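You operate a simulated robot arm through the tools that you are given. There is no shell and no other tool.

You are at the controls of a simulated two-armed robot. One attempt, no reset.

TASK
Space the four stops 100 mm apart, the red one at 50 mm.
Fine: the stops of the grey rail, each pointer on its mark of the rule, in the order in which they stand.

The check looks at the end state, three seconds after you hand in, the way a careful person would. Anything else that was tipped, shoved, dropped, spilled or broken makes it a failure.

THE ROBOT
Two 7-joint arms with fingered hands on one trunk that stands fixed in place. Base frame: the origin is at the foot of the trunk, x ahead of it, y to its left, z up; the work surface is at about z = 0.82. Lengths are in m, angles in rad, forces in N, time in s.
The left shoulder is at [0.07, 0.139, 1.033], the right one opposite. With the tool pointing down near the work surface each hand reaches from about 0.46 to 0.84 m from the base axis, measured 20 degrees to its own side. Payload 3.9 kg a hand.
Tool frame (each hand has its own): the origin (TCP) lies between the finger pads and is the grasp point; the fingertips stand 0.029 m ahead of it; z points along the fingers, y is the line along which they close. Largest opening 0.1 m; the body of the gripper starts 0.034 m behind the TCP. The gripper is a hand of 5 fingers: y runs from the thumb to the fingers, the wrist lies at [-0.015, -0.105, -0.177] in the tool frame, and closing takes about 1.5 s.
Orientation is told as [roll, pitch, yaw] about the base's x, y, z axes, in that order, counted from this pose: with the fingers straight down and the wrist toward the robot, the tool's x, y and z point along [0, 1, 0], [1, 0, 0] and [0, 0, -1] of the base frame.

THE INTERFACE
- The arms move only by the tool jog_arm. It takes "left_steps", "right_steps" or both (then of equal length, played together; a hand with none holds still); each is a list of rows, each a list of 7 numbers: the shift along the base's x, y, z in m, then the turn, a rotation vector about the base's x, y, z in rad, then the finger opening in m, from 0 to 0.1. In form: [[dx, dy, dz, wx, wy, wz, claw], ...]. A call has 1 to 20 rows; each row shifts and turns the commanded pose from where the row before left it. Rows are played at 5 a second. More than 0.05 m and 0.15 rad between two rows, or a gripper value outside its range, and nothing of the call is played. A pose out of reach is approached as far as the arm can. The call stops where the force on the tool passes 40 N (or 10 N more than at its start, if that is more) or the arm is blocked; 0.2 s more then pass. The fingers move at their own pace (about 0.153 m/s each) and stop on an object; they squeeze with about 24 N. The grip force told is the motor's: it shows also when the fingers shut on nothing. Time passes only in rows, and 0.2 s behind the last, so rows that do not move let the fingers close. The reply holds the time, the measured pose of the TCP, the force on the tool along the base axes, the opening and the grip force, in the units named above and with some noise, with the torque about the TCP (base axes, N m) and any sound that the robot's microphone picked up.
- Cameras (640 x 400 px; columns grow to the right, rows downward): "scene" is now at [0.1333, 0.0331, 1.3606]; the picture's right is [0.37, -0.93, 0.00], its down [-0.48, -0.19, -0.86] and it looks along [0.80, 0.32, -0.52] (base axes); focal length 320 px, centre (320, 200). "left" rides on the left gripper at [-0.065, -0.086, -0.121] in its tool frame; the picture's right is [-0.76, -0.31, 0.58], its down [0.59, -0.70, 0.40] and it looks along [0.28, 0.64, 0.71] (tool axes); focal length 247 px, centre (320, 200). "right" rides on the right gripper at [0.066, -0.086, -0.121] in its tool frame; the picture's right is [-0.76, 0.31, -0.58], its down [-0.59, -0.70, 0.40] and it looks along [-0.28, 0.64, 0.71] (tool axes); focal length 247 px, centre (320, 200). There is no depth. A picture from a camera that has moved, and an enlarged one, comes with that camera's place and axes in the base frame and with its lens.
- snapshot(camera): a new picture of that camera. No time passes.
- move_column(by): slides the trunk up (or, below 0, down) by that many m; the arms and the scene camera ride with it, the base frame stays. It gives what a move gives, with no picture.
- hand_shape(shape, hand): the hand has 5 fingers and takes this shape, open, in about a second: jaw (thumb against the fingers, like two jaws); tri (thumb and two fingers); tip (a fingertip pinch); poke (one finger out to press); point (the index stretched); flat (the hand flat); cup (the hand cupped); fist (a fist). The gripper value then closes the fingers along that shape, each until it touches; the sizes above hold for jaw. It gives what a move gives, with no picture.
- pan_tilt(pan, tilt): turns the head with the scene camera to pan (to the left, within 1.501 rad either way) and tilt (down, from -0.506 to 1.204), counted from straight ahead of the robot. It gives what a move gives.
- inspect(camera, box): a new picture of the part [left, top, right, bottom] of that camera's present view, enlarged. No time passes.
- sign_off(): hands the job in; it is judged then, once.

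Places have to be worked out from the pictures, the camera data and where the tool is seen. Open the grippers and draw the arms clear of the work before you hand the job in, unless the task says otherwise.

The tools are called after "Emit:" as a command line: name --argument value ..., lists and objects as JSON in quotes. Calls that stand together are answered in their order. jog_arm: Moves the arms, as the interface text tells. Its arguments: {"type":"object","properties":{"left_steps":{"type":"array"},"right_steps":{"type":"array"}},"required":[]} The other tools are called the same way: move_column (by) slides the trunk up or down; hand_shape (shape, hand) gives the hand a shape; pan_tilt (pan, tilt) turns the head that bears the scene camera; snapshot (camera) takes a picture; inspect (camera, box) takes an enlarged picture of a part of a camera's view; sign_off () hands the job in.

At the start:

```text
t: 0.0
left_tool_pos: [0.4401, 0.4069, 1.0094]
left_orientation: [-0.014, 0.006, 0.383]
left_wrist_force: [-0.3, 0.2, 0.8]
left_ft_torque: [0.02, -0.02, -0.01]
left_grip_width: 0.0998
left_grip_force: 0.1
left_shape: jaw
right_tool_pos: [0.5755, 0.0002, 1.0904]
right_orientation: [0.001, -0.001, 0.378]
right_wrist_force: [0.6, 0.1, -0.4]
right_ft_torque: [0.01, 0.01, -0.02]
right_grip_width: 0.0999
right_grip_force: 0.1
right_shape: jaw
trunk travel left (down, up): [-0.675, 0.165]
head pan, tilt: [0.379, 0.541]
```

scene: 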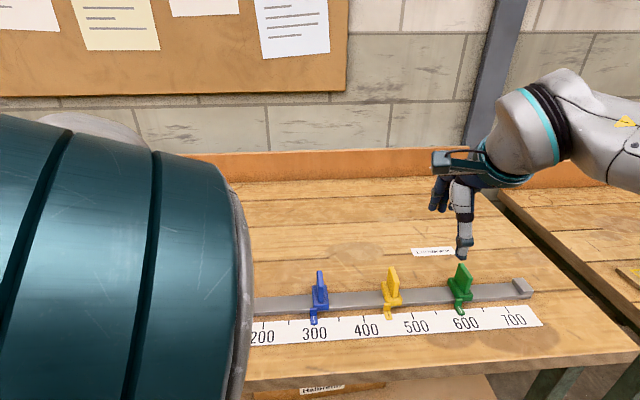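
right: 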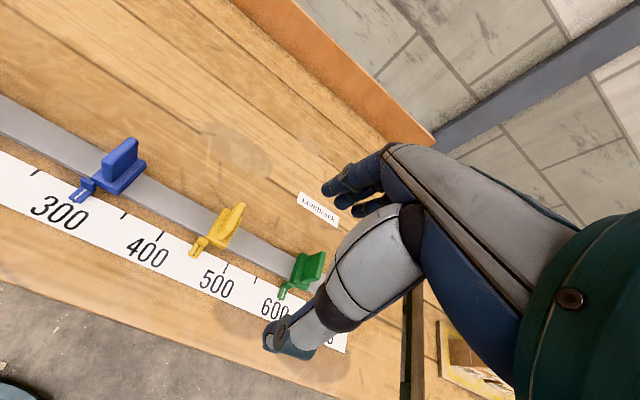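
left: 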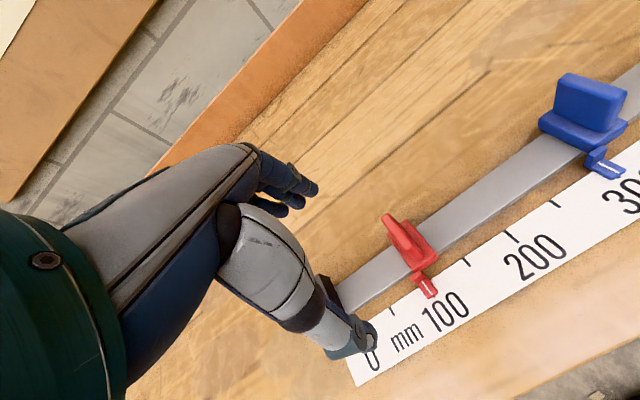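

The pictures show a grey rail with red, blue, yellow and green stops and a rule in mm. I'll look closer to read the pointers before moving.

Emit:
inspect --camera "left" --box '[320, 180, 520, 400]'

Emit:
inspect --camera "left" --box '[480, 40, 640, 240]'

Emit:
inspect --camera "right" --box '[0, 100, 360, 340]'

Emit:
inspect --camera "scene" --box '[240, 240, 560, 360]'

```text
1.82 times, centred on (420, 290) of left
camera zoom: at [0.3842, 0.3159, 1.1323], right [0.0, -0.83, -0.56], down [-0.87, 0.28, -0.4], along [0.49, 0.49, -0.72], focal length 449 px, centre (138, 36)
```

zoom: 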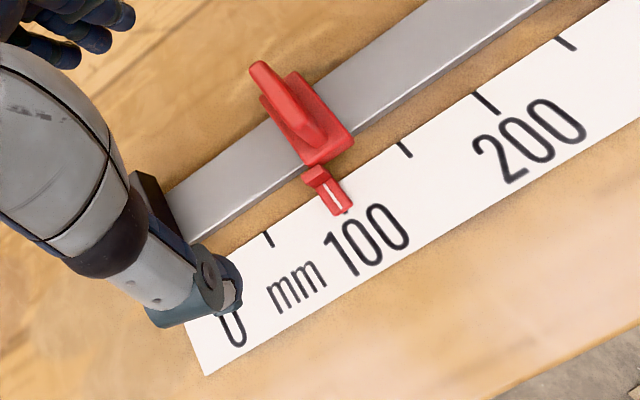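

```text
2.00 times, centred on (560, 140) of left
camera zoom: at [0.3842, 0.3159, 1.1323], right [0.0, -0.83, -0.56], down [-0.87, 0.28, -0.4], along [0.49, 0.49, -0.72], focal length 494 px, centre (-160, 320)
```

zoom: 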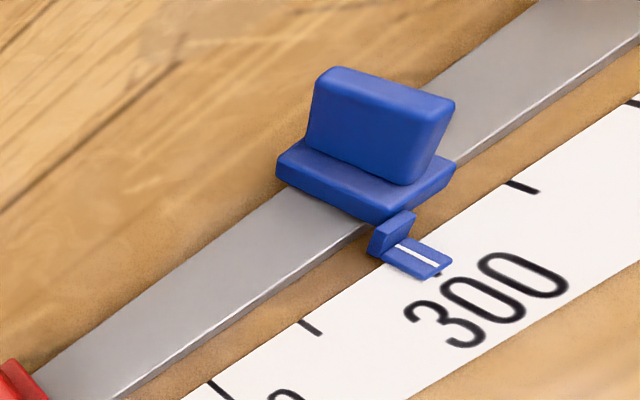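

```text
1.67 times, centred on (180, 220) of right
camera zoom: at [0.472, 0.0279, 1.2117], right [0.56, -0.59, 0.58], down [-0.44, -0.81, -0.4], along [0.7, -0.03, -0.71], focal length 412 px, centre (553, 167)
```

zoom: 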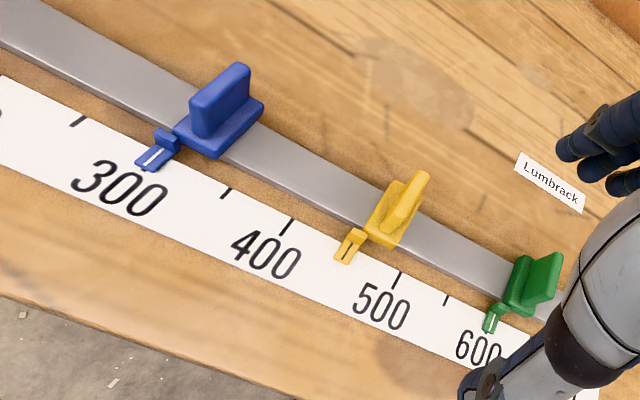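

```text
2.00 times, centred on (400, 300) of scene
camera zoom: at [0.1333, 0.0331, 1.3606], right [0.37, -0.93, 0.0], down [-0.48, -0.19, -0.86], along [0.8, 0.32, -0.52], focal length 641 px, centre (160, 0)
```

zoom: 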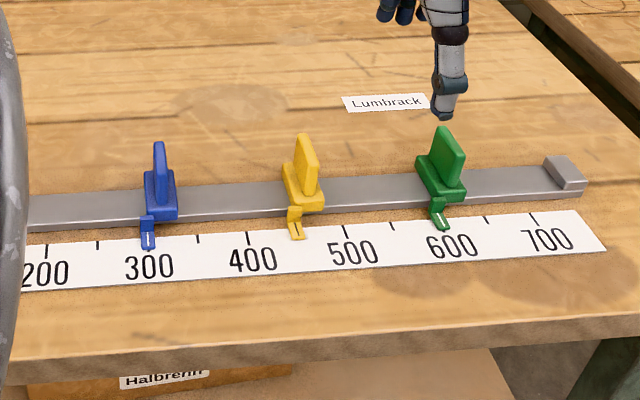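

Rule and stops are roughly located (about 300 mm between the blue and green pointers matches 0.30 m of table). I'll raise and retract the left hand a little to uncover the left end of the rule, then look again.

Emit:
jog_arm --left_steps '[[-0.03, 0.0, 0.03, 0, 0, 0, 0.1], [-0.03, 0.0, 0.03, 0, 0, 0, 0.1], [-0.03, 0.0, 0.03, 0, 0, 0, 0.1]]'

Emit:
snapshot --camera "left"

Emit:
snapshot --camera "scene"

```text
t: 0.8
left_tool_pos: [0.366, 0.4499, 1.0888]
left_orientation: [-0.028, 0.009, 0.382]
left_wrist_force: [-0.2, -0.9, -0.3]
left_ft_torque: [-0.01, -0.06, 0.03]
left_grip_width: 0.0999
left_grip_force: 0.1
left_shape: jaw
left hand out of reach, approached as far as the arm can: row 1, 2, 3
right_tool_pos: [0.5744, -0.0001, 1.0909]
right_orientation: [0.001, -0.004, 0.376]
right_wrist_force: [-0.1, -0.1, 0.0]
right_ft_torque: [-0.02, -0.04, 0.04]
right_grip_width: 0.0998
right_grip_force: 0.0
right_shape: jaw
trunk travel left (down, up): [-0.675, 0.165]
head pan, tilt: [0.379, 0.541]
```

```text
taken
camera left: at [0.3111, 0.3606, 1.213], right [0.0, -0.83, -0.55], down [-0.87, 0.27, -0.41], along [0.49, 0.48, -0.73], focal length 247 px, centre (320, 200)
```

left: 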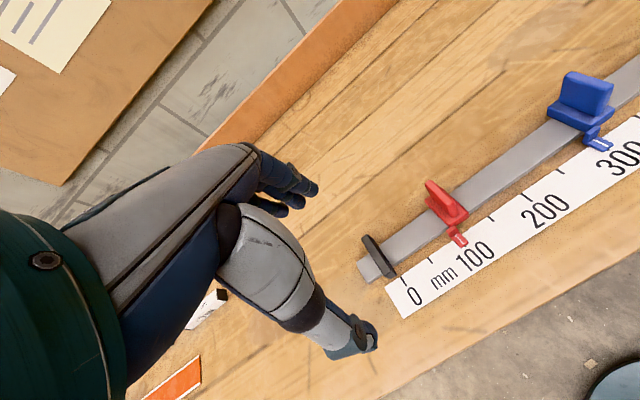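

```text
taken
camera scene: at [0.1322, 0.0332, 1.3607], right [0.37, -0.93, 0.0], down [-0.48, -0.19, -0.86], along [0.8, 0.32, -0.51], focal length 320 px, centre (320, 200)
```

scene: 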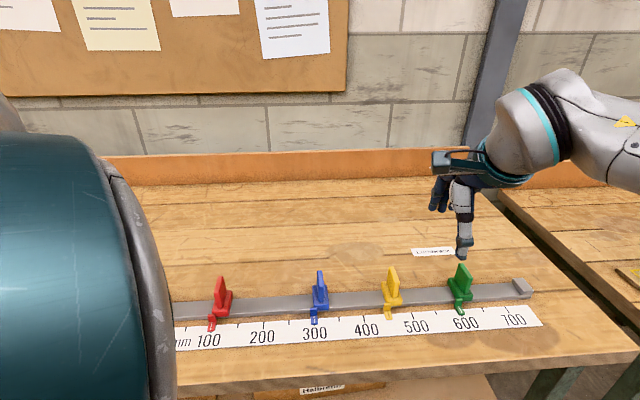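

Now the whole left end is visible. I'll enlarge both views to fit the rule and read each pointer.

Emit:
inspect --camera "left" --box '[350, 170, 510, 330]'

Emit:
inspect --camera "left" --box '[480, 50, 640, 240]'

Emit:
inspect --camera "scene" --box '[170, 260, 370, 360]'

Emit:
inspect --camera "scene" --box '[360, 250, 560, 350]'

```text
2.50 times, centred on (430, 250) of left
camera zoom: at [0.3111, 0.3606, 1.213], right [0.0, -0.83, -0.55], down [-0.87, 0.27, -0.41], along [0.49, 0.48, -0.73], focal length 617 px, centre (45, 75)
```

zoom: 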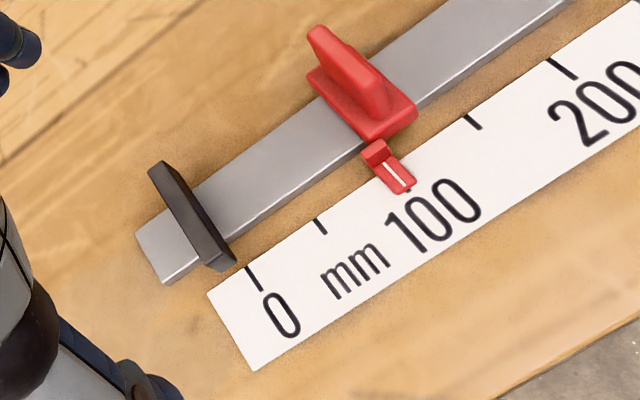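

```text
2.11 times, centred on (560, 145) of left
camera zoom: at [0.3111, 0.3606, 1.213], right [0.0, -0.83, -0.55], down [-0.87, 0.27, -0.41], along [0.49, 0.48, -0.73], focal length 520 px, centre (-185, 316)
```

zoom: 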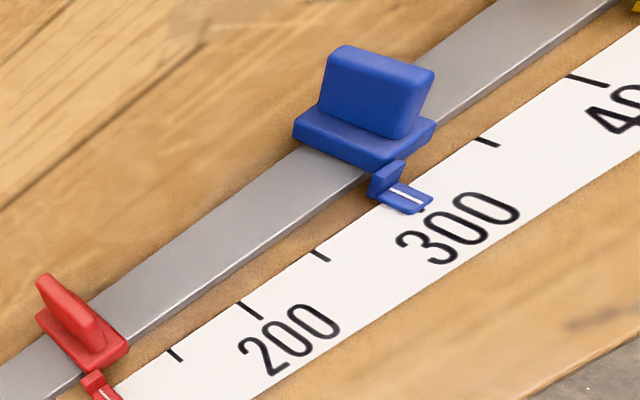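

```text
3.20 times, centred on (270, 310) of scene
camera zoom: at [0.1322, 0.0332, 1.3607], right [0.37, -0.93, 0.0], down [-0.48, -0.19, -0.86], along [0.8, 0.32, -0.51], focal length 1025 px, centre (480, -152)
```

zoom: 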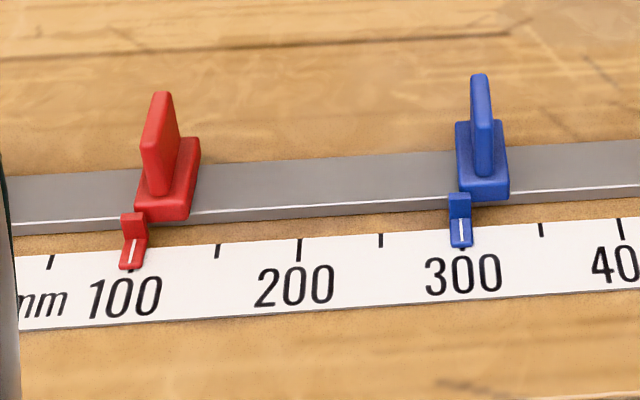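

```text
3.20 times, centred on (460, 300) of scene
camera zoom: at [0.1322, 0.0332, 1.3607], right [0.37, -0.93, 0.0], down [-0.48, -0.19, -0.86], along [0.8, 0.32, -0.51], focal length 1025 px, centre (-128, -120)
```

zoom: 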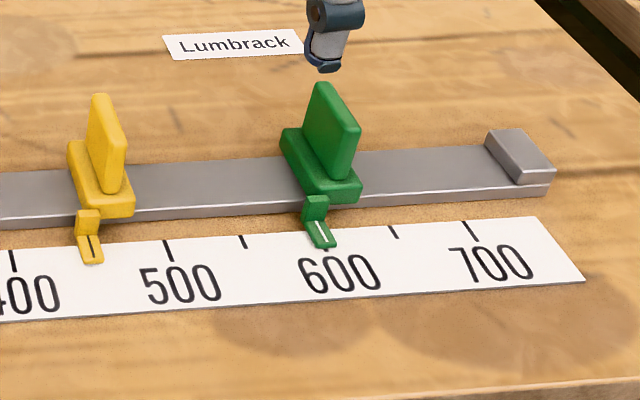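

All four pointers sit near 100, 300, 450 and 600 mm; the fins are about 45 mm wide across the rail. I'll enlarge each stop for finer readings.

Emit:
inspect --camera "scene" --box '[190, 265, 254, 345]'

Emit:
inspect --camera "scene" --box '[285, 260, 349, 340]'

Emit:
inspect --camera "scene" --box '[360, 255, 424, 335]'

Emit:
inspect --camera "scene" --box '[430, 255, 494, 335]'

Emit:
inspect --camera "left" --box '[355, 215, 435, 305]'

```text
5.00 times, centred on (222, 305) of scene
camera zoom: at [0.1322, 0.0332, 1.3607], right [0.37, -0.93, 0.0], down [-0.48, -0.19, -0.86], along [0.8, 0.32, -0.51], focal length 1602 px, centre (810, -325)
```

zoom: 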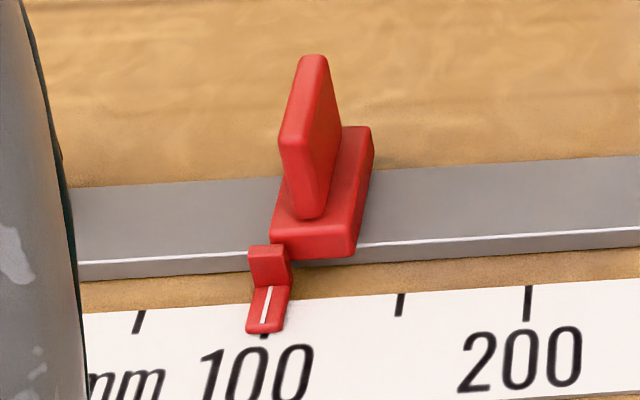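

```text
5.00 times, centred on (317, 300) of scene
camera zoom: at [0.1322, 0.0332, 1.3607], right [0.37, -0.93, 0.0], down [-0.48, -0.19, -0.86], along [0.8, 0.32, -0.51], focal length 1602 px, centre (335, -300)
```

zoom: 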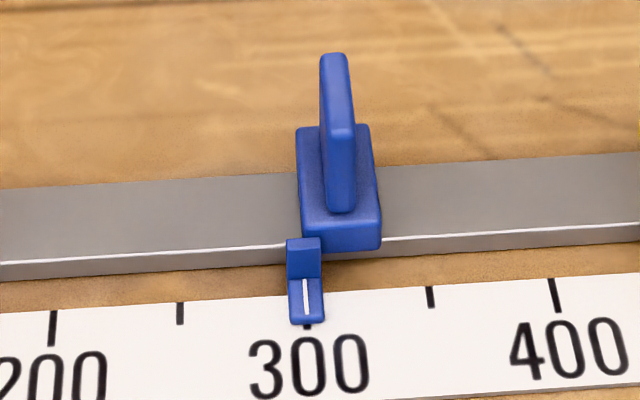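

```text
5.00 times, centred on (392, 295) of scene
camera zoom: at [0.1322, 0.0332, 1.3607], right [0.37, -0.93, 0.0], down [-0.48, -0.19, -0.86], along [0.8, 0.32, -0.51], focal length 1602 px, centre (-40, -275)
```

zoom: 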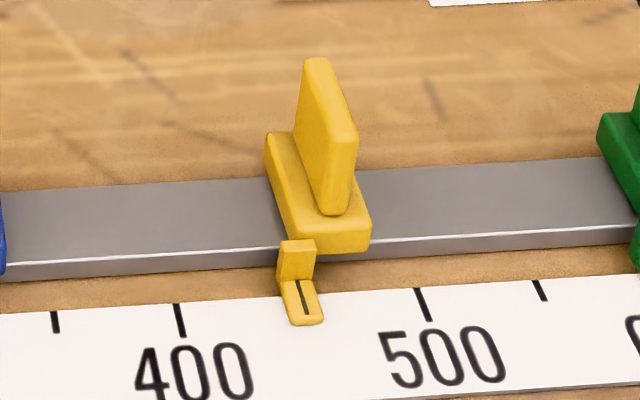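

```text
5.00 times, centred on (462, 295) of scene
camera zoom: at [0.1322, 0.0332, 1.3607], right [0.37, -0.93, 0.0], down [-0.48, -0.19, -0.86], along [0.8, 0.32, -0.51], focal length 1602 px, centre (-390, -275)
```

zoom: 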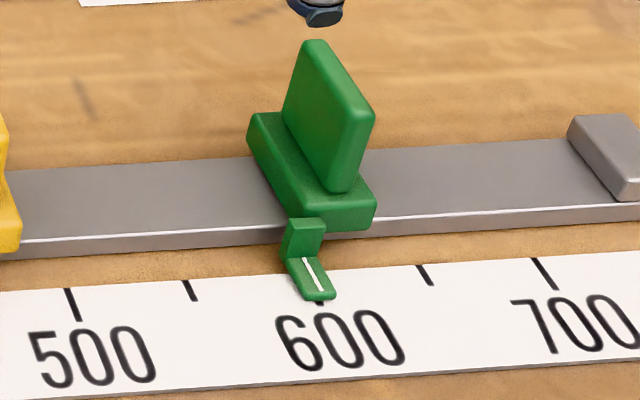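

```text
4.44 times, centred on (395, 260) of left
camera zoom: at [0.3111, 0.3606, 1.213], right [0.0, -0.83, -0.55], down [-0.87, 0.27, -0.41], along [0.49, 0.48, -0.73], focal length 1098 px, centre (-13, -67)
```

zoom: 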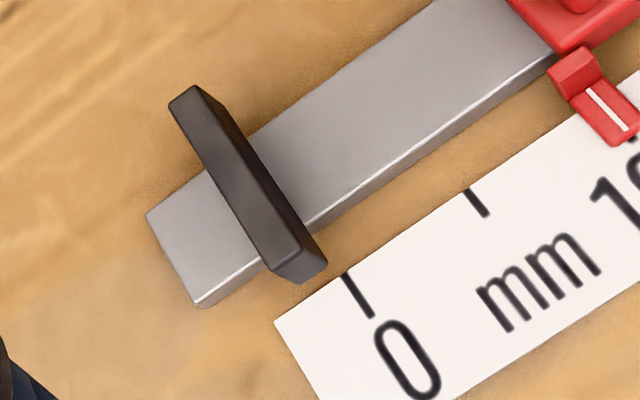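

Readings: pointers stand at about 100, 300, 450, 600 mm; the rail runs along e≈(0.440,-0.898), fins are centred about 16 mm to the right of their pointers with tops near z≈0.898. I'll bring the left hand above the red fin (≈[0.478, 0.384]), turned so that the fingers close across the rail.

Emit:
jog_arm --left_steps '[[0.028, -0.016, -0.01, 0, 0, 0.018, 0.08], [0.028, -0.016, -0.02, 0, 0, 0.018, 0.08], [0.028, -0.016, -0.03, 0, 0, 0.019, 0.08], [0.028, -0.018, -0.03, 0, 0, 0.018, 0.08], [0, 0, 0, 0, 0, 0, 0.08], [0, 0, 0, 0, 0, 0, 0.08]]'

Emit:
snapshot --camera "left"

Emit:
snapshot --camera "scene"

Emit:
snapshot --camera "right"

```text
t: 2.2
left_tool_pos: [0.4808, 0.3836, 0.999]
left_orientation: [-0.035, 0.01, 0.458]
left_wrist_force: [1.1, -0.1, -0.1]
left_ft_torque: [0.01, 0.01, 0.0]
left_grip_width: 0.0805
left_grip_force: 0.0
left_shape: jaw
right_tool_pos: [0.5756, -0.0001, 1.0906]
right_orientation: [0.0, -0.003, 0.375]
right_wrist_force: [0.2, 0.2, 0.0]
right_ft_torque: [0.03, 0.02, -0.03]
right_grip_width: 0.1
right_grip_force: 0.1
right_shape: jaw
trunk travel left (down, up): [-0.675, 0.165]
head pan, tilt: [0.379, 0.541]
```

```text
taken
camera left: at [0.4322, 0.2905, 1.1236], right [0.06, -0.83, -0.55], down [-0.89, 0.2, -0.41], along [0.45, 0.51, -0.73], focal length 247 px, centre (320, 200)
```

left: 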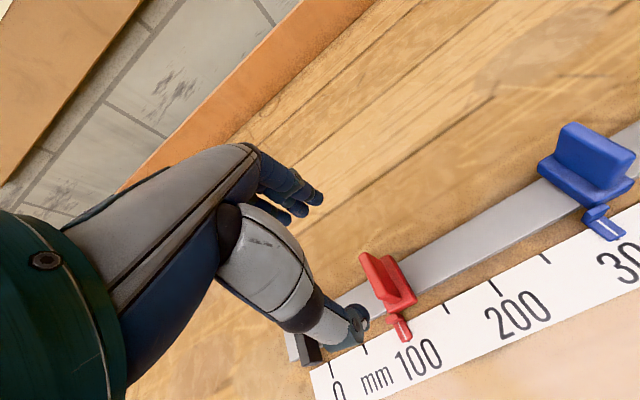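

```text
taken
camera scene: at [0.134, 0.033, 1.3605], right [0.37, -0.93, 0.0], down [-0.48, -0.19, -0.86], along [0.8, 0.32, -0.52], focal length 320 px, centre (320, 200)
```

scene: 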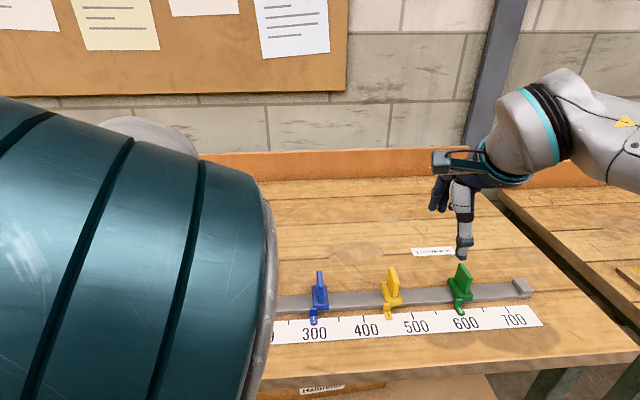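

```text
taken
camera right: at [0.4725, 0.0279, 1.2114], right [0.56, -0.59, 0.58], down [-0.44, -0.81, -0.4], along [0.7, -0.03, -0.71], focal length 247 px, centre (320, 200)
```

right: 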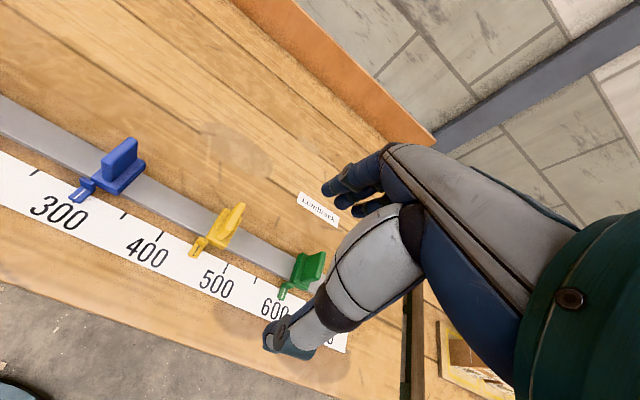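

The hand is above the red stop. I'll enlarge the left view to check the lateral alignment of the fin with the TCP.

Emit:
inspect --camera "left" --box '[310, 230, 450, 370]'

```text
2.86 times, centred on (380, 300) of left
camera zoom: at [0.4322, 0.2905, 1.1236], right [0.06, -0.83, -0.55], down [-0.89, 0.2, -0.41], along [0.45, 0.51, -0.73], focal length 706 px, centre (149, -86)
```

zoom: 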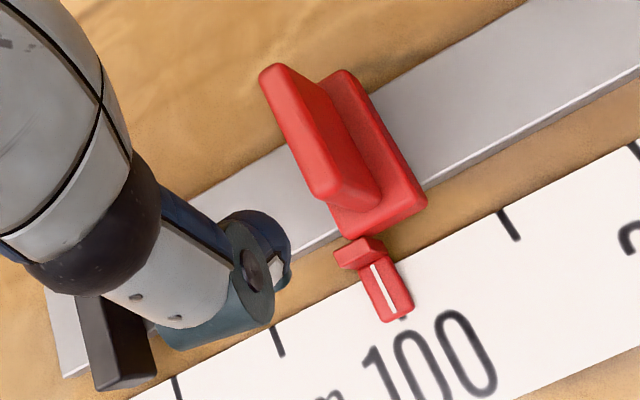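

The red fin top centre works out at about [0.476, 0.381], TCP is at [0.481, 0.384]; I'll nudge, correct the small tilt and lower until fingertips are beside the fin (TCP z≈0.893).

Emit:
jog_arm --left_steps '[[-0.001, -0.001, -0.03, 0.018, 0.003, 0, 0.08], [-0.001, -0.001, -0.03, 0.018, 0.003, 0, 0.08], [-0.001, 0, -0.02, 0, 0, 0, 0.08], [0, 0, -0.013, 0, 0, 0, 0.08], [0, 0, -0.013, 0, 0, 0, 0.08], [0, 0, 0, 0, 0, 0, 0.08]]'

Emit:
inspect --camera "left" --box '[240, 150, 480, 390]'

Emit:
snapshot --camera "left"

```text
t: 3.6
left_tool_pos: [0.4781, 0.3828, 0.8948]
left_orientation: [-0.021, 0.0, 0.472]
left_wrist_force: [0.1, 0.2, 0.2]
left_ft_torque: [0.0, 0.0, 0.01]
left_grip_width: 0.0803
left_grip_force: 0.2
left_shape: jaw
right_tool_pos: [0.5748, -0.0, 1.0906]
right_orientation: [0.0, -0.002, 0.377]
right_wrist_force: [-0.6, 0.3, 0.3]
right_ft_torque: [0.01, -0.03, 0.01]
right_grip_width: 0.1001
right_grip_force: 0.0
right_shape: jaw
trunk travel left (down, up): [-0.675, 0.165]
head pan, tilt: [0.379, 0.541]
```

```text
1.67 times, centred on (360, 270) of left
camera zoom: at [0.429, 0.2868, 1.0184], right [0.08, -0.82, -0.56], down [-0.89, 0.2, -0.41], along [0.45, 0.53, -0.72], focal length 412 px, centre (253, 83)
```

zoom: 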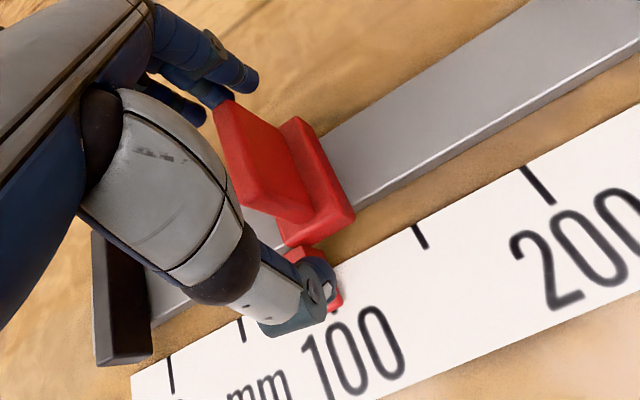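

```text
taken
camera left: at [0.429, 0.2868, 1.0184], right [0.08, -0.82, -0.56], down [-0.89, 0.2, -0.41], along [0.45, 0.53, -0.72], focal length 247 px, centre (320, 200)
```

left: 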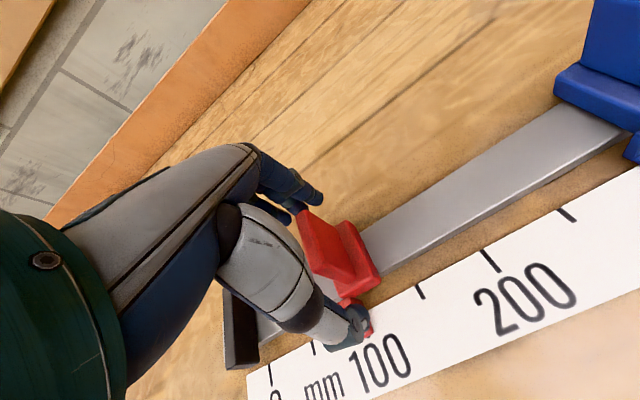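

The fin stands between thumb and fingers as intended. I'll close gently on it.

Emit:
jog_arm --left_steps '[[0, 0, 0, 0, 0, 0, 0.065], [0, 0, 0, 0, 0, 0, 0.055], [0, 0, 0, 0, 0, 0, 0.045], [0, 0, 0, 0, 0, 0, 0.035], [0, 0, 0, 0, 0, 0, 0.025], [0, 0, 0, 0, 0, 0, 0.025], [0, 0, 0, 0, 0, 0, 0.025], [0, 0, 0, 0, 0, 0, 0.025]]'

Emit:
inspect --camera "left" --box '[240, 150, 480, 390]'

```text
t: 5.4
left_tool_pos: [0.4738, 0.3836, 0.8929]
left_orientation: [-0.017, 0.007, 0.478]
left_wrist_force: [-4.3, -0.9, 7.8]
left_ft_torque: [-0.07, 0.05, 0.07]
left_grip_width: 0.0352
left_grip_force: 23.7
left_shape: jaw
right_tool_pos: [0.5743, -0.0004, 1.0918]
right_orientation: [-0.001, -0.005, 0.378]
right_wrist_force: [0.1, -0.1, -0.4]
right_ft_torque: [0.03, -0.02, -0.02]
right_grip_width: 0.0998
right_grip_force: 0.0
right_shape: jaw
trunk travel left (down, up): [-0.675, 0.165]
head pan, tilt: [0.379, 0.541]
```

```text
1.67 times, centred on (360, 270) of left
camera zoom: at [0.4276, 0.288, 1.0158], right [0.08, -0.82, -0.56], down [-0.89, 0.19, -0.41], along [0.44, 0.53, -0.72], focal length 412 px, centre (253, 83)
```

zoom: 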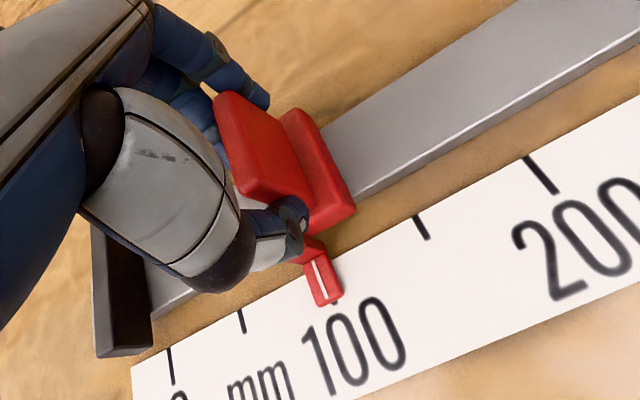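

The grip is firm (width 35 mm, 24 N). I'll slide the red stop slowly 25 mm along the rail toward zero and check how it follows.

Emit:
jog_arm --left_steps '[[-0.0022, 0.0045, 0, 0, 0, 0, 0.025], [-0.0022, 0.0045, 0, 0, 0, 0, 0.025], [-0.0022, 0.0045, 0, 0, 0, 0, 0.025], [-0.0022, 0.0045, 0, 0, 0, 0, 0.025], [-0.0022, 0.0045, 0, 0, 0, 0, 0.025], [0, 0, 0, 0, 0, 0, 0.025]]'

Emit:
inspect --camera "left" --box '[240, 150, 480, 390]'

```text
t: 6.8
left_tool_pos: [0.4675, 0.4034, 0.8958]
left_orientation: [-0.009, -0.001, 0.467]
left_wrist_force: [-11.0, -7.3, -12.1]
left_ft_torque: [-0.2, 0.4, 0.05]
left_grip_width: 0.0335
left_grip_force: 24.0
left_shape: jaw
right_tool_pos: [0.5752, 0.0, 1.091]
right_orientation: [0.0, -0.001, 0.378]
right_wrist_force: [-0.5, 0.7, -0.2]
right_ft_torque: [-0.05, 0.03, 0.02]
right_grip_width: 0.1
right_grip_force: 0.0
right_shape: jaw
trunk travel left (down, up): [-0.675, 0.165]
head pan, tilt: [0.379, 0.541]
```

```text
1.67 times, centred on (360, 270) of left
camera zoom: at [0.4191, 0.3069, 1.017], right [0.07, -0.82, -0.57], down [-0.89, 0.21, -0.41], along [0.45, 0.54, -0.72], focal length 412 px, centre (253, 83)
```

zoom: 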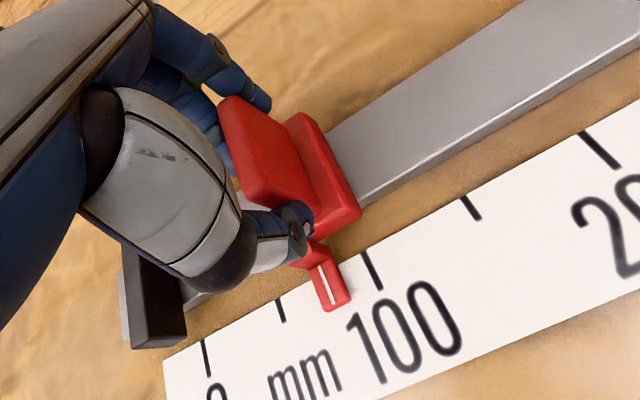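

The red pointer followed to roughly 78 mm with mild side forces. I'll continue another 20 mm in small steps and look again.

Emit:
jog_arm --left_steps '[[-0.0022, 0.0045, 0, 0, 0, 0, 0.025], [-0.0022, 0.0045, 0, 0, 0, 0, 0.025], [-0.0022, 0.0045, 0, 0, 0, 0, 0.025], [-0.0022, 0.0045, 0, 0, 0, 0, 0.025], [0, 0, 0, 0, 0, 0, 0.025], [0, 0, 0, 0, 0, 0, 0.025]]'

Emit:
inspect --camera "left" --box '[240, 150, 480, 390]'

```text
t: 8.2
left_tool_pos: [0.458, 0.423, 0.8954]
left_orientation: [0.016, -0.002, 0.46]
left_wrist_force: [-11.6, -5.5, -8.6]
left_ft_torque: [-0.24, 0.36, 0.11]
left_grip_width: 0.0331
left_grip_force: 24.0
left_shape: jaw
right_tool_pos: [0.5752, -0.0005, 1.0902]
right_orientation: [0.001, -0.002, 0.377]
right_wrist_force: [-0.5, 0.7, -0.6]
right_ft_torque: [0.01, -0.03, 0.02]
right_grip_width: 0.0997
right_grip_force: 0.0
right_shape: jaw
trunk travel left (down, up): [-0.675, 0.165]
head pan, tilt: [0.379, 0.541]
```

```text
1.67 times, centred on (360, 270) of left
camera zoom: at [0.4103, 0.3244, 1.0152], right [0.06, -0.81, -0.59], down [-0.89, 0.22, -0.39], along [0.44, 0.55, -0.71], focal length 412 px, centre (253, 83)
```

zoom: 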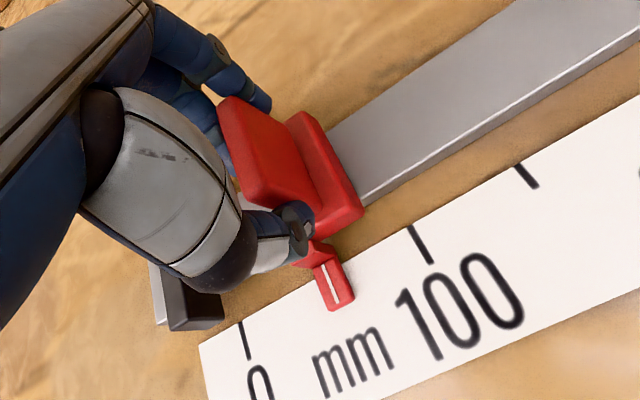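

Red is now near 56 mm. I'll enlarge the pointer to measure it against the 0/100/150 ticks.

Emit:
inspect --camera "left" --box '[315, 230, 415, 310]'

Emit:
inspect --camera "left" --box '[310, 210, 470, 310]'

```text
5.00 times, centred on (365, 270) of left
camera zoom: at [0.4103, 0.3244, 1.0152], right [0.06, -0.81, -0.59], down [-0.89, 0.22, -0.39], along [0.44, 0.55, -0.71], focal length 1235 px, centre (95, -150)
```

zoom: 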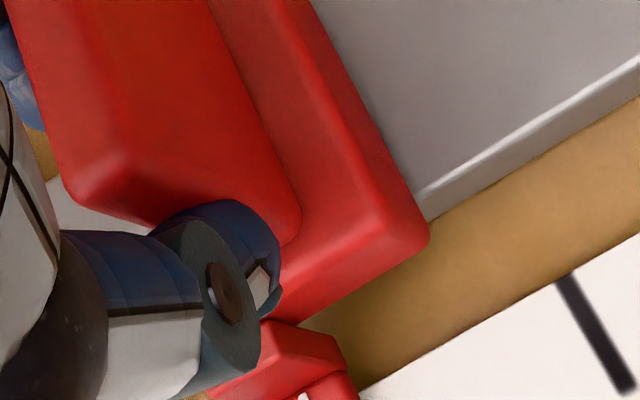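

```text
4.00 times, centred on (390, 260) of left
camera zoom: at [0.4103, 0.3244, 1.0152], right [0.06, -0.81, -0.59], down [-0.89, 0.22, -0.39], along [0.44, 0.55, -0.71], focal length 988 px, centre (40, -40)
```

zoom: 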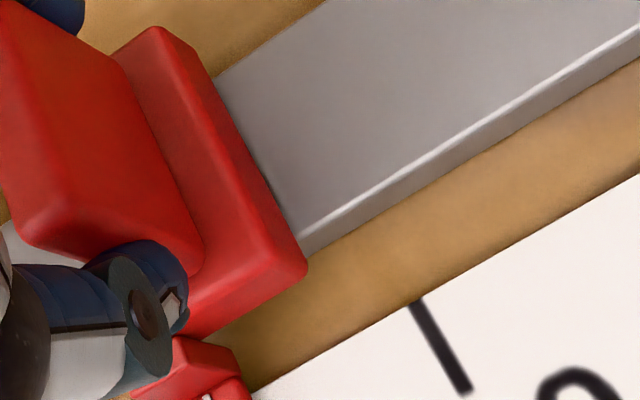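

The box missed the pointer; it lies near (368, 318) of the left view. I'll enlarge there.

Emit:
inspect --camera "left" --box '[300, 280, 460, 380]'

```text
4.00 times, centred on (380, 330) of left
camera zoom: at [0.4103, 0.3244, 1.0152], right [0.06, -0.81, -0.59], down [-0.89, 0.22, -0.39], along [0.44, 0.55, -0.71], focal length 988 px, centre (80, -320)
```

zoom: 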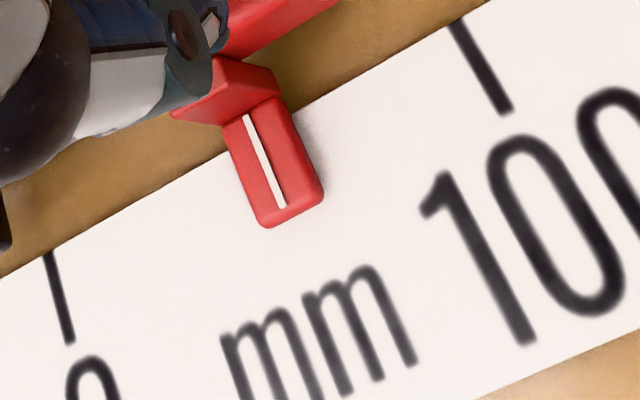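

Against the ticks (allowing ~5 mm pointer height parallax) red reads about 57 mm. I'll slide a further 6.5 mm.

Emit:
jog_arm --left_steps '[[-0.0014, 0.0029, 0, 0, 0, 0, 0.025], [-0.0014, 0.0029, 0, 0, 0, 0, 0.025], [0, 0, 0, 0, 0, 0, 0.025], [0, 0, 0, 0, 0, 0, 0.025]]'

Emit:
inspect --camera "left" --box '[300, 280, 460, 380]'

```text
t: 9.2
left_tool_pos: [0.4553, 0.4288, 0.8944]
left_orientation: [0.018, -0.003, 0.458]
left_wrist_force: [-13.6, -6.3, -13.3]
left_ft_torque: [-0.22, 0.4, 0.11]
left_grip_width: 0.0329
left_grip_force: 24.5
left_shape: jaw
right_tool_pos: [0.5747, 0.0011, 1.0915]
right_orientation: [-0.001, -0.004, 0.377]
right_wrist_force: [0.3, 0.2, -0.2]
right_ft_torque: [0.02, 0.0, 0.01]
right_grip_width: 0.1
right_grip_force: 0.0
right_shape: jaw
trunk travel left (down, up): [-0.675, 0.165]
head pan, tilt: [0.379, 0.541]
```

```text
4.00 times, centred on (380, 330) of left
camera zoom: at [0.4074, 0.3299, 1.0152], right [0.06, -0.8, -0.59], down [-0.89, 0.22, -0.39], along [0.45, 0.55, -0.71], focal length 988 px, centre (80, -320)
```

zoom: 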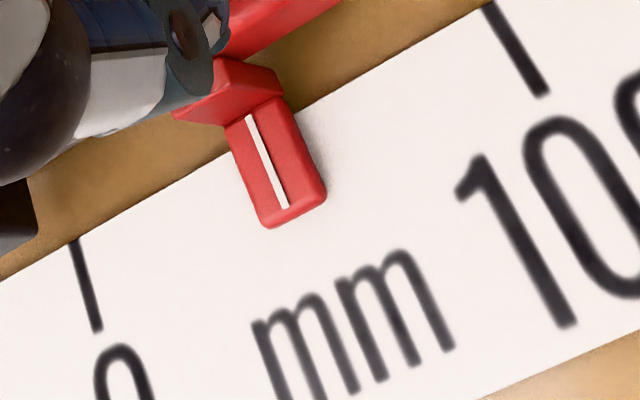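

Red now reads ≈50.3 mm after parallax correction. I'll release, rise straight up and shift the hand left so its camera looks squarely at the red pointer.

Emit:
jog_arm --left_steps '[[0, 0, 0, 0, 0, 0, 0.045], [0, 0, 0, 0, 0, 0, 0.06], [0, 0, 0, 0, 0, 0, 0.08], [0, 0, 0, 0, 0, 0, 0.08], [0, 0, 0, 0, 0, 0, 0.08]]'

Emit:
inspect --camera "left" --box '[240, 150, 480, 390]'

```text
t: 10.4
left_tool_pos: [0.4582, 0.4285, 0.8972]
left_orientation: [0.018, -0.004, 0.456]
left_wrist_force: [1.1, 0.0, 0.2]
left_ft_torque: [0.01, 0.0, -0.02]
left_grip_width: 0.0797
left_grip_force: 0.0
left_shape: jaw
right_tool_pos: [0.5758, -0.0021, 1.0898]
right_orientation: [0.001, -0.001, 0.377]
right_wrist_force: [-0.2, 0.0, -0.5]
right_ft_torque: [0.0, -0.02, 0.0]
right_grip_width: 0.0996
right_grip_force: 0.0
right_shape: jaw
trunk travel left (down, up): [-0.675, 0.165]
head pan, tilt: [0.379, 0.541]
```

```text
1.67 times, centred on (360, 270) of left
camera zoom: at [0.4088, 0.3293, 1.0162], right [0.06, -0.8, -0.59], down [-0.89, 0.23, -0.39], along [0.45, 0.55, -0.7], focal length 412 px, centre (253, 83)
```

zoom: 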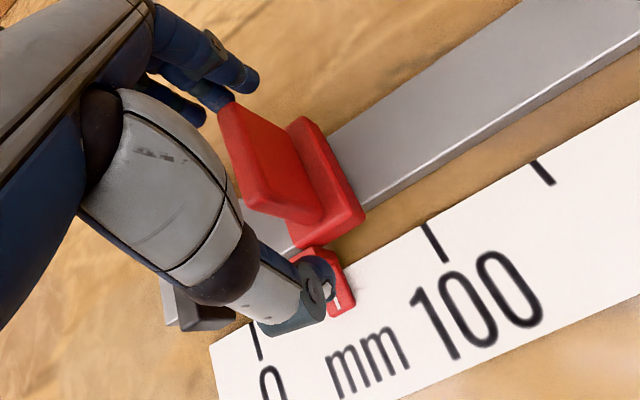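

Released cleanly. Now rising and shifting left to view the red pointer without parallax.

Emit:
jog_arm --left_steps '[[0, 0, 0.03, 0, 0, 0, 0.08], [0, 0, 0.03, 0, 0, 0, 0.08], [0, 0, 0.03, 0, 0, 0, 0.08], [-0.012, 0.025, 0.01, 0, 0, 0, 0.08], [-0.012, 0.025, 0, 0, 0, 0, 0.08], [-0.013, 0.025, 0, 0, 0, 0, 0.08], [0, 0, 0, 0, 0, 0, 0.08]]'

Emit:
snapshot --camera "left"

Emit:
snapshot --camera "scene"

```text
t: 12.0
left_tool_pos: [0.4205, 0.5012, 0.9956]
left_orientation: [0.021, -0.005, 0.453]
left_wrist_force: [-0.1, 0.4, 0.0]
left_ft_torque: [0.01, -0.01, -0.02]
left_grip_width: 0.0798
left_grip_force: 0.1
left_shape: jaw
right_tool_pos: [0.576, -0.0002, 1.0905]
right_orientation: [0.001, -0.001, 0.376]
right_wrist_force: [0.0, -0.4, -0.5]
right_ft_torque: [0.03, 0.02, -0.01]
right_grip_width: 0.1
right_grip_force: 0.1
right_shape: jaw
trunk travel left (down, up): [-0.675, 0.165]
head pan, tilt: [0.379, 0.541]
```

```text
taken
camera left: at [0.3726, 0.4011, 1.1146], right [0.05, -0.8, -0.6], down [-0.89, 0.23, -0.39], along [0.45, 0.55, -0.7], focal length 247 px, centre (320, 200)
```

left: 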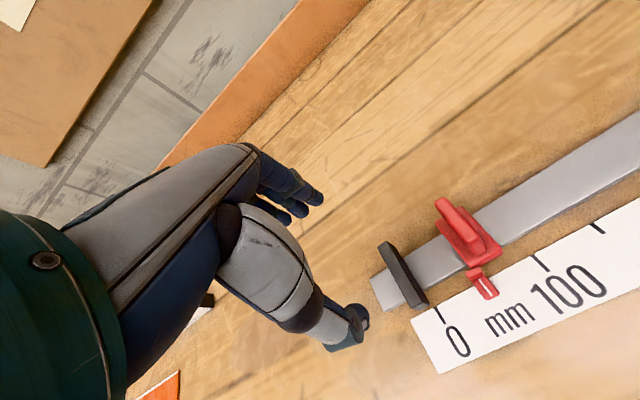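

```text
taken
camera scene: at [0.1336, 0.0324, 1.3605], right [0.37, -0.93, 0.0], down [-0.48, -0.19, -0.86], along [0.8, 0.32, -0.52], focal length 320 px, centre (320, 200)
```

scene: 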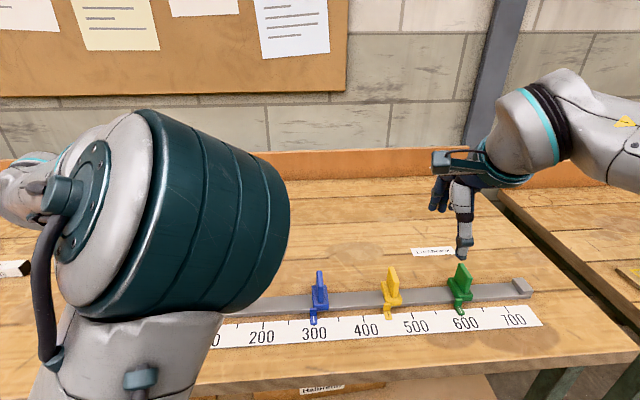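

The red stop has moved. I'll enlarge the pointer region in the left view, where the camera is now nearly opposite it.

Emit:
inspect --camera "left" --box '[420, 235, 560, 322]'

Emit:
inspect --camera "left" --box '[450, 250, 530, 300]'

```text
4.57 times, centred on (490, 278) of left
camera zoom: at [0.3726, 0.4011, 1.1146], right [0.05, -0.8, -0.6], down [-0.89, 0.23, -0.39], along [0.45, 0.55, -0.7], focal length 1129 px, centre (-457, -159)
```

zoom: 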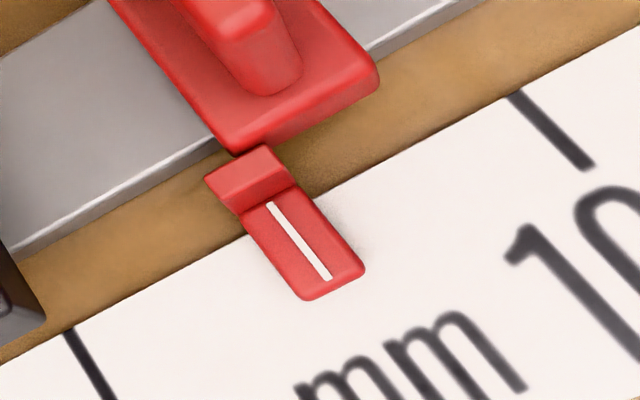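

```text
8.00 times, centred on (490, 275) of left
camera zoom: at [0.3726, 0.4011, 1.1146], right [0.05, -0.8, -0.6], down [-0.89, 0.23, -0.39], along [0.45, 0.55, -0.7], focal length 1976 px, centre (-1040, -400)
```

zoom: 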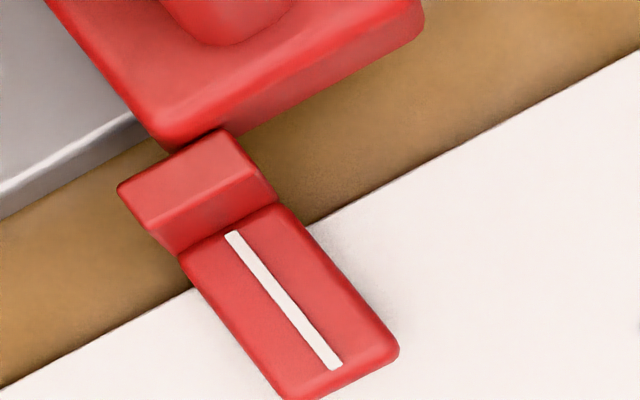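

I'll take one more enlargement that holds both the 0 and 100 ticks completely, for a better cross-check.

Emit:
inspect --camera "left" --box '[425, 240, 575, 334]'

```text
4.26 times, centred on (500, 287) of left
camera zoom: at [0.3726, 0.4011, 1.1146], right [0.05, -0.8, -0.6], down [-0.89, 0.23, -0.39], along [0.45, 0.55, -0.7], focal length 1051 px, centre (-446, -170)
```

zoom: 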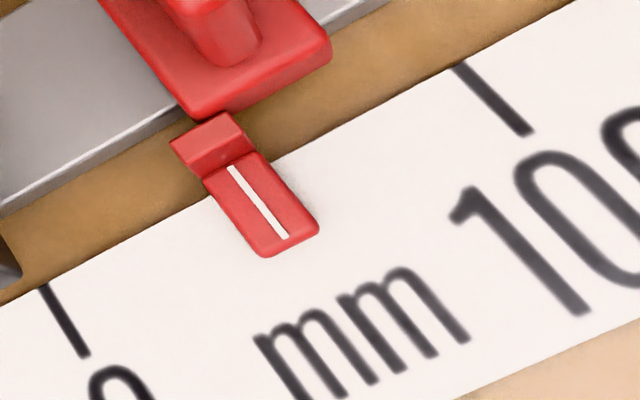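

Red reads ≈50.9 mm here; I may trim it at the end. Next I carry the left hand over to above the blue fin (≈[0.563, 0.203]).

Emit:
jog_arm --left_steps '[[0.013, -0.027, 0.005, 0, 0, 0, 0.08], [0.013, -0.027, 0, 0, 0, 0, 0.08], [0.013, -0.027, 0, 0, 0, 0, 0.08], [0.013, -0.027, 0, 0, 0, 0, 0.08], [0.013, -0.027, 0, 0, 0, 0, 0.08], [0.013, -0.027, 0, 0, 0, 0, 0.08], [0.013, -0.027, 0, 0, 0, 0, 0.08], [0.013, -0.027, 0, 0, 0, 0, 0.08], [0.013, -0.027, 0, 0, 0, 0, 0.08], [0.013, -0.027, 0, 0, 0, 0, 0.08], [0.0125, -0.028, 0, 0, 0, 0, 0.08], [0, 0, 0, 0, 0, 0, 0.08], [0, 0, 0, 0, 0, 0, 0.08]]'

Emit:
snapshot --camera "left"

Emit:
snapshot --camera "right"

Emit:
snapshot --camera "scene"

```text
t: 14.8
left_tool_pos: [0.565, 0.2589, 1.0022]
left_orientation: [-0.015, 0.004, 0.447]
left_wrist_force: [0.2, -0.3, -0.6]
left_ft_torque: [0.01, -0.03, -0.01]
left_grip_width: 0.0797
left_grip_force: 0.1
left_shape: jaw
left hand out of reach, approached as far as the arm can: row 8, 10, 11
right_tool_pos: [0.575, 0.0003, 1.091]
right_orientation: [0.0, -0.003, 0.377]
right_wrist_force: [0.5, 0.0, -0.9]
right_ft_torque: [-0.01, 0.0, -0.01]
right_grip_width: 0.0997
right_grip_force: 0.1
right_shape: jaw
trunk travel left (down, up): [-0.675, 0.165]
head pan, tilt: [0.379, 0.541]
```

```text
taken
camera left: at [0.5147, 0.1637, 1.125], right [0.05, -0.82, -0.56], down [-0.89, 0.22, -0.41], along [0.46, 0.52, -0.72], focal length 247 px, centre (320, 200)
```

left: 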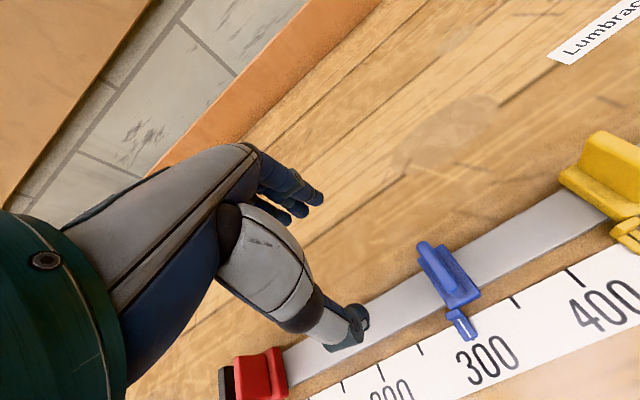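

```text
taken
camera right: at [0.4723, 0.0281, 1.2115], right [0.56, -0.59, 0.58], down [-0.44, -0.81, -0.4], along [0.7, -0.03, -0.71], focal length 247 px, centre (320, 200)
```

right: 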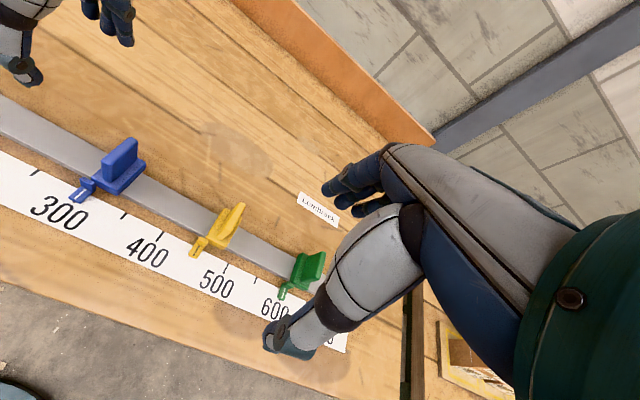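

```text
taken
camera scene: at [0.1337, 0.0332, 1.3605], right [0.37, -0.93, 0.0], down [-0.48, -0.19, -0.86], along [0.8, 0.32, -0.52], focal length 320 px, centre (320, 200)
```

scene: 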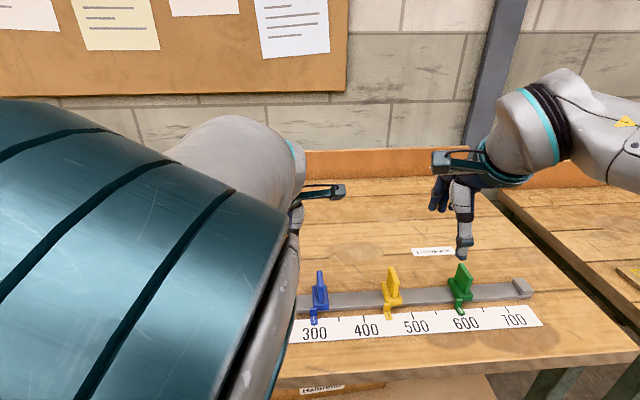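

The left arm runs out of reach here with this yaw (stopped at y≈0.259). I'll test turning the left hand so the fingers close along the rail (yaw ≈ -1.11), which puts the wrist on the left and should extend the reach to the right.

Emit:
jog_arm --left_steps '[[0, 0, 0.005, 0, 0, -0.14, 0.08], [0, 0, 0.005, 0, 0, -0.14, 0.08], [0, 0, 0, 0, 0, -0.14, 0.08], [0, 0, 0, 0, 0, -0.14, 0.08], [0, 0, 0, 0, 0, -0.14, 0.08], [0, 0, 0, 0, 0, -0.14, 0.08], [0, 0, 0, 0, 0, 0, 0.08]]'

Emit:
snapshot --camera "scene"

Emit:
snapshot --camera "left"

```text
t: 16.4
left_tool_pos: [0.5639, 0.2555, 1.0105]
left_orientation: [0.02, -0.004, -0.383]
left_wrist_force: [0.1, -0.3, 0.6]
left_ft_torque: [-0.03, 0.02, 0.01]
left_grip_width: 0.0801
left_grip_force: 0.1
left_shape: jaw
right_tool_pos: [0.5744, -0.0004, 1.0913]
right_orientation: [0.0, 0.0, 0.379]
right_wrist_force: [0.2, -0.3, 0.0]
right_ft_torque: [-0.02, 0.0, 0.05]
right_grip_width: 0.0996
right_grip_force: 0.1
right_shape: jaw
trunk travel left (down, up): [-0.675, 0.165]
head pan, tilt: [0.379, 0.541]
```

```text
taken
camera scene: at [0.1332, 0.0327, 1.3606], right [0.37, -0.93, 0.0], down [-0.48, -0.19, -0.86], along [0.8, 0.32, -0.52], focal length 320 px, centre (320, 200)
```

scene: 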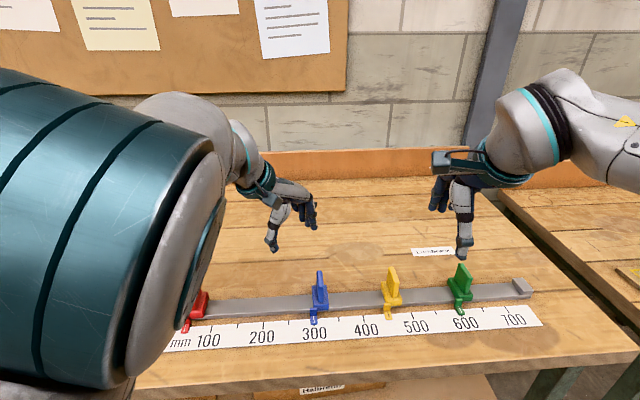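

```text
taken
camera left: at [0.4587, 0.2253, 1.1292], right [-0.56, -0.58, -0.59], down [-0.42, 0.82, -0.39], along [0.71, 0.03, -0.7], focal length 247 px, centre (320, 200)
```

left: 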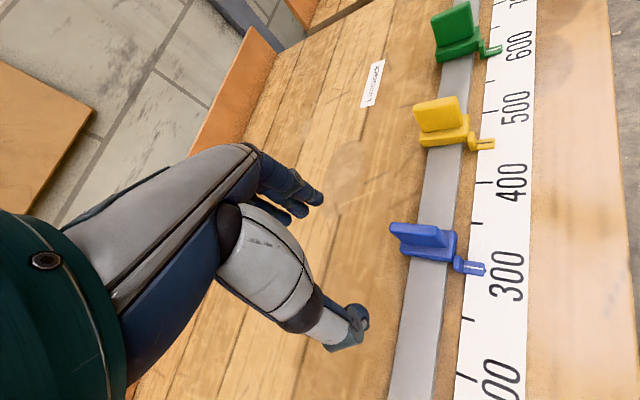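

Turning works well and opens reach. I'll turn the remaining ~0.73 rad and shift toward the blue fin.

Emit:
jog_arm --left_steps '[[0, -0.01, 0, 0, 0, -0.14, 0.08], [0, -0.01, 0, 0, 0, -0.14, 0.08], [0, -0.01, 0, 0, 0, -0.15, 0.08], [0, -0.01, 0, 0, 0, -0.15, 0.08], [0, -0.01, 0, 0, 0, -0.147, 0.08], [0, 0, 0, 0, 0, 0, 0.08], [0, 0, 0, 0, 0, 0, 0.08]]'

Emit:
snapshot --camera "scene"

Emit:
snapshot --camera "left"

```text
t: 18.0
left_tool_pos: [0.5661, 0.2081, 1.0102]
left_orientation: [0.019, -0.006, -1.112]
left_wrist_force: [0.3, -0.6, -0.8]
left_ft_torque: [-0.04, 0.02, 0.01]
left_grip_width: 0.0799
left_grip_force: 0.1
left_shape: jaw
right_tool_pos: [0.575, 0.0003, 1.09]
right_orientation: [0.0, -0.003, 0.378]
right_wrist_force: [1.0, 0.6, 0.8]
right_ft_torque: [0.0, 0.0, 0.0]
right_grip_width: 0.0997
right_grip_force: 0.0
right_shape: jaw
trunk travel left (down, up): [-0.675, 0.165]
head pan, tilt: [0.379, 0.541]
```

```text
taken
camera scene: at [0.1335, 0.0331, 1.3605], right [0.37, -0.93, 0.0], down [-0.48, -0.19, -0.86], along [0.8, 0.32, -0.52], focal length 320 px, centre (320, 200)
```

scene: 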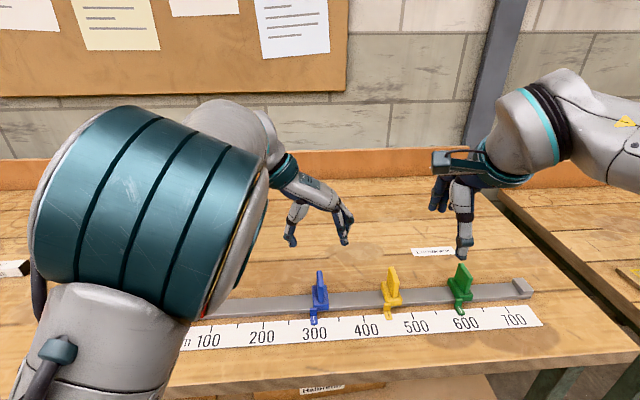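

```text
taken
camera left: at [0.4668, 0.2542, 1.1297], right [-0.8, -0.06, -0.59], down [0.22, 0.89, -0.39], along [0.55, -0.45, -0.7], focal length 247 px, centre (320, 200)
```

left: 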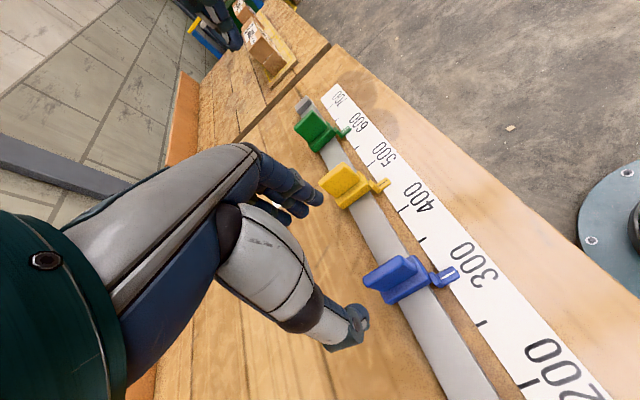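

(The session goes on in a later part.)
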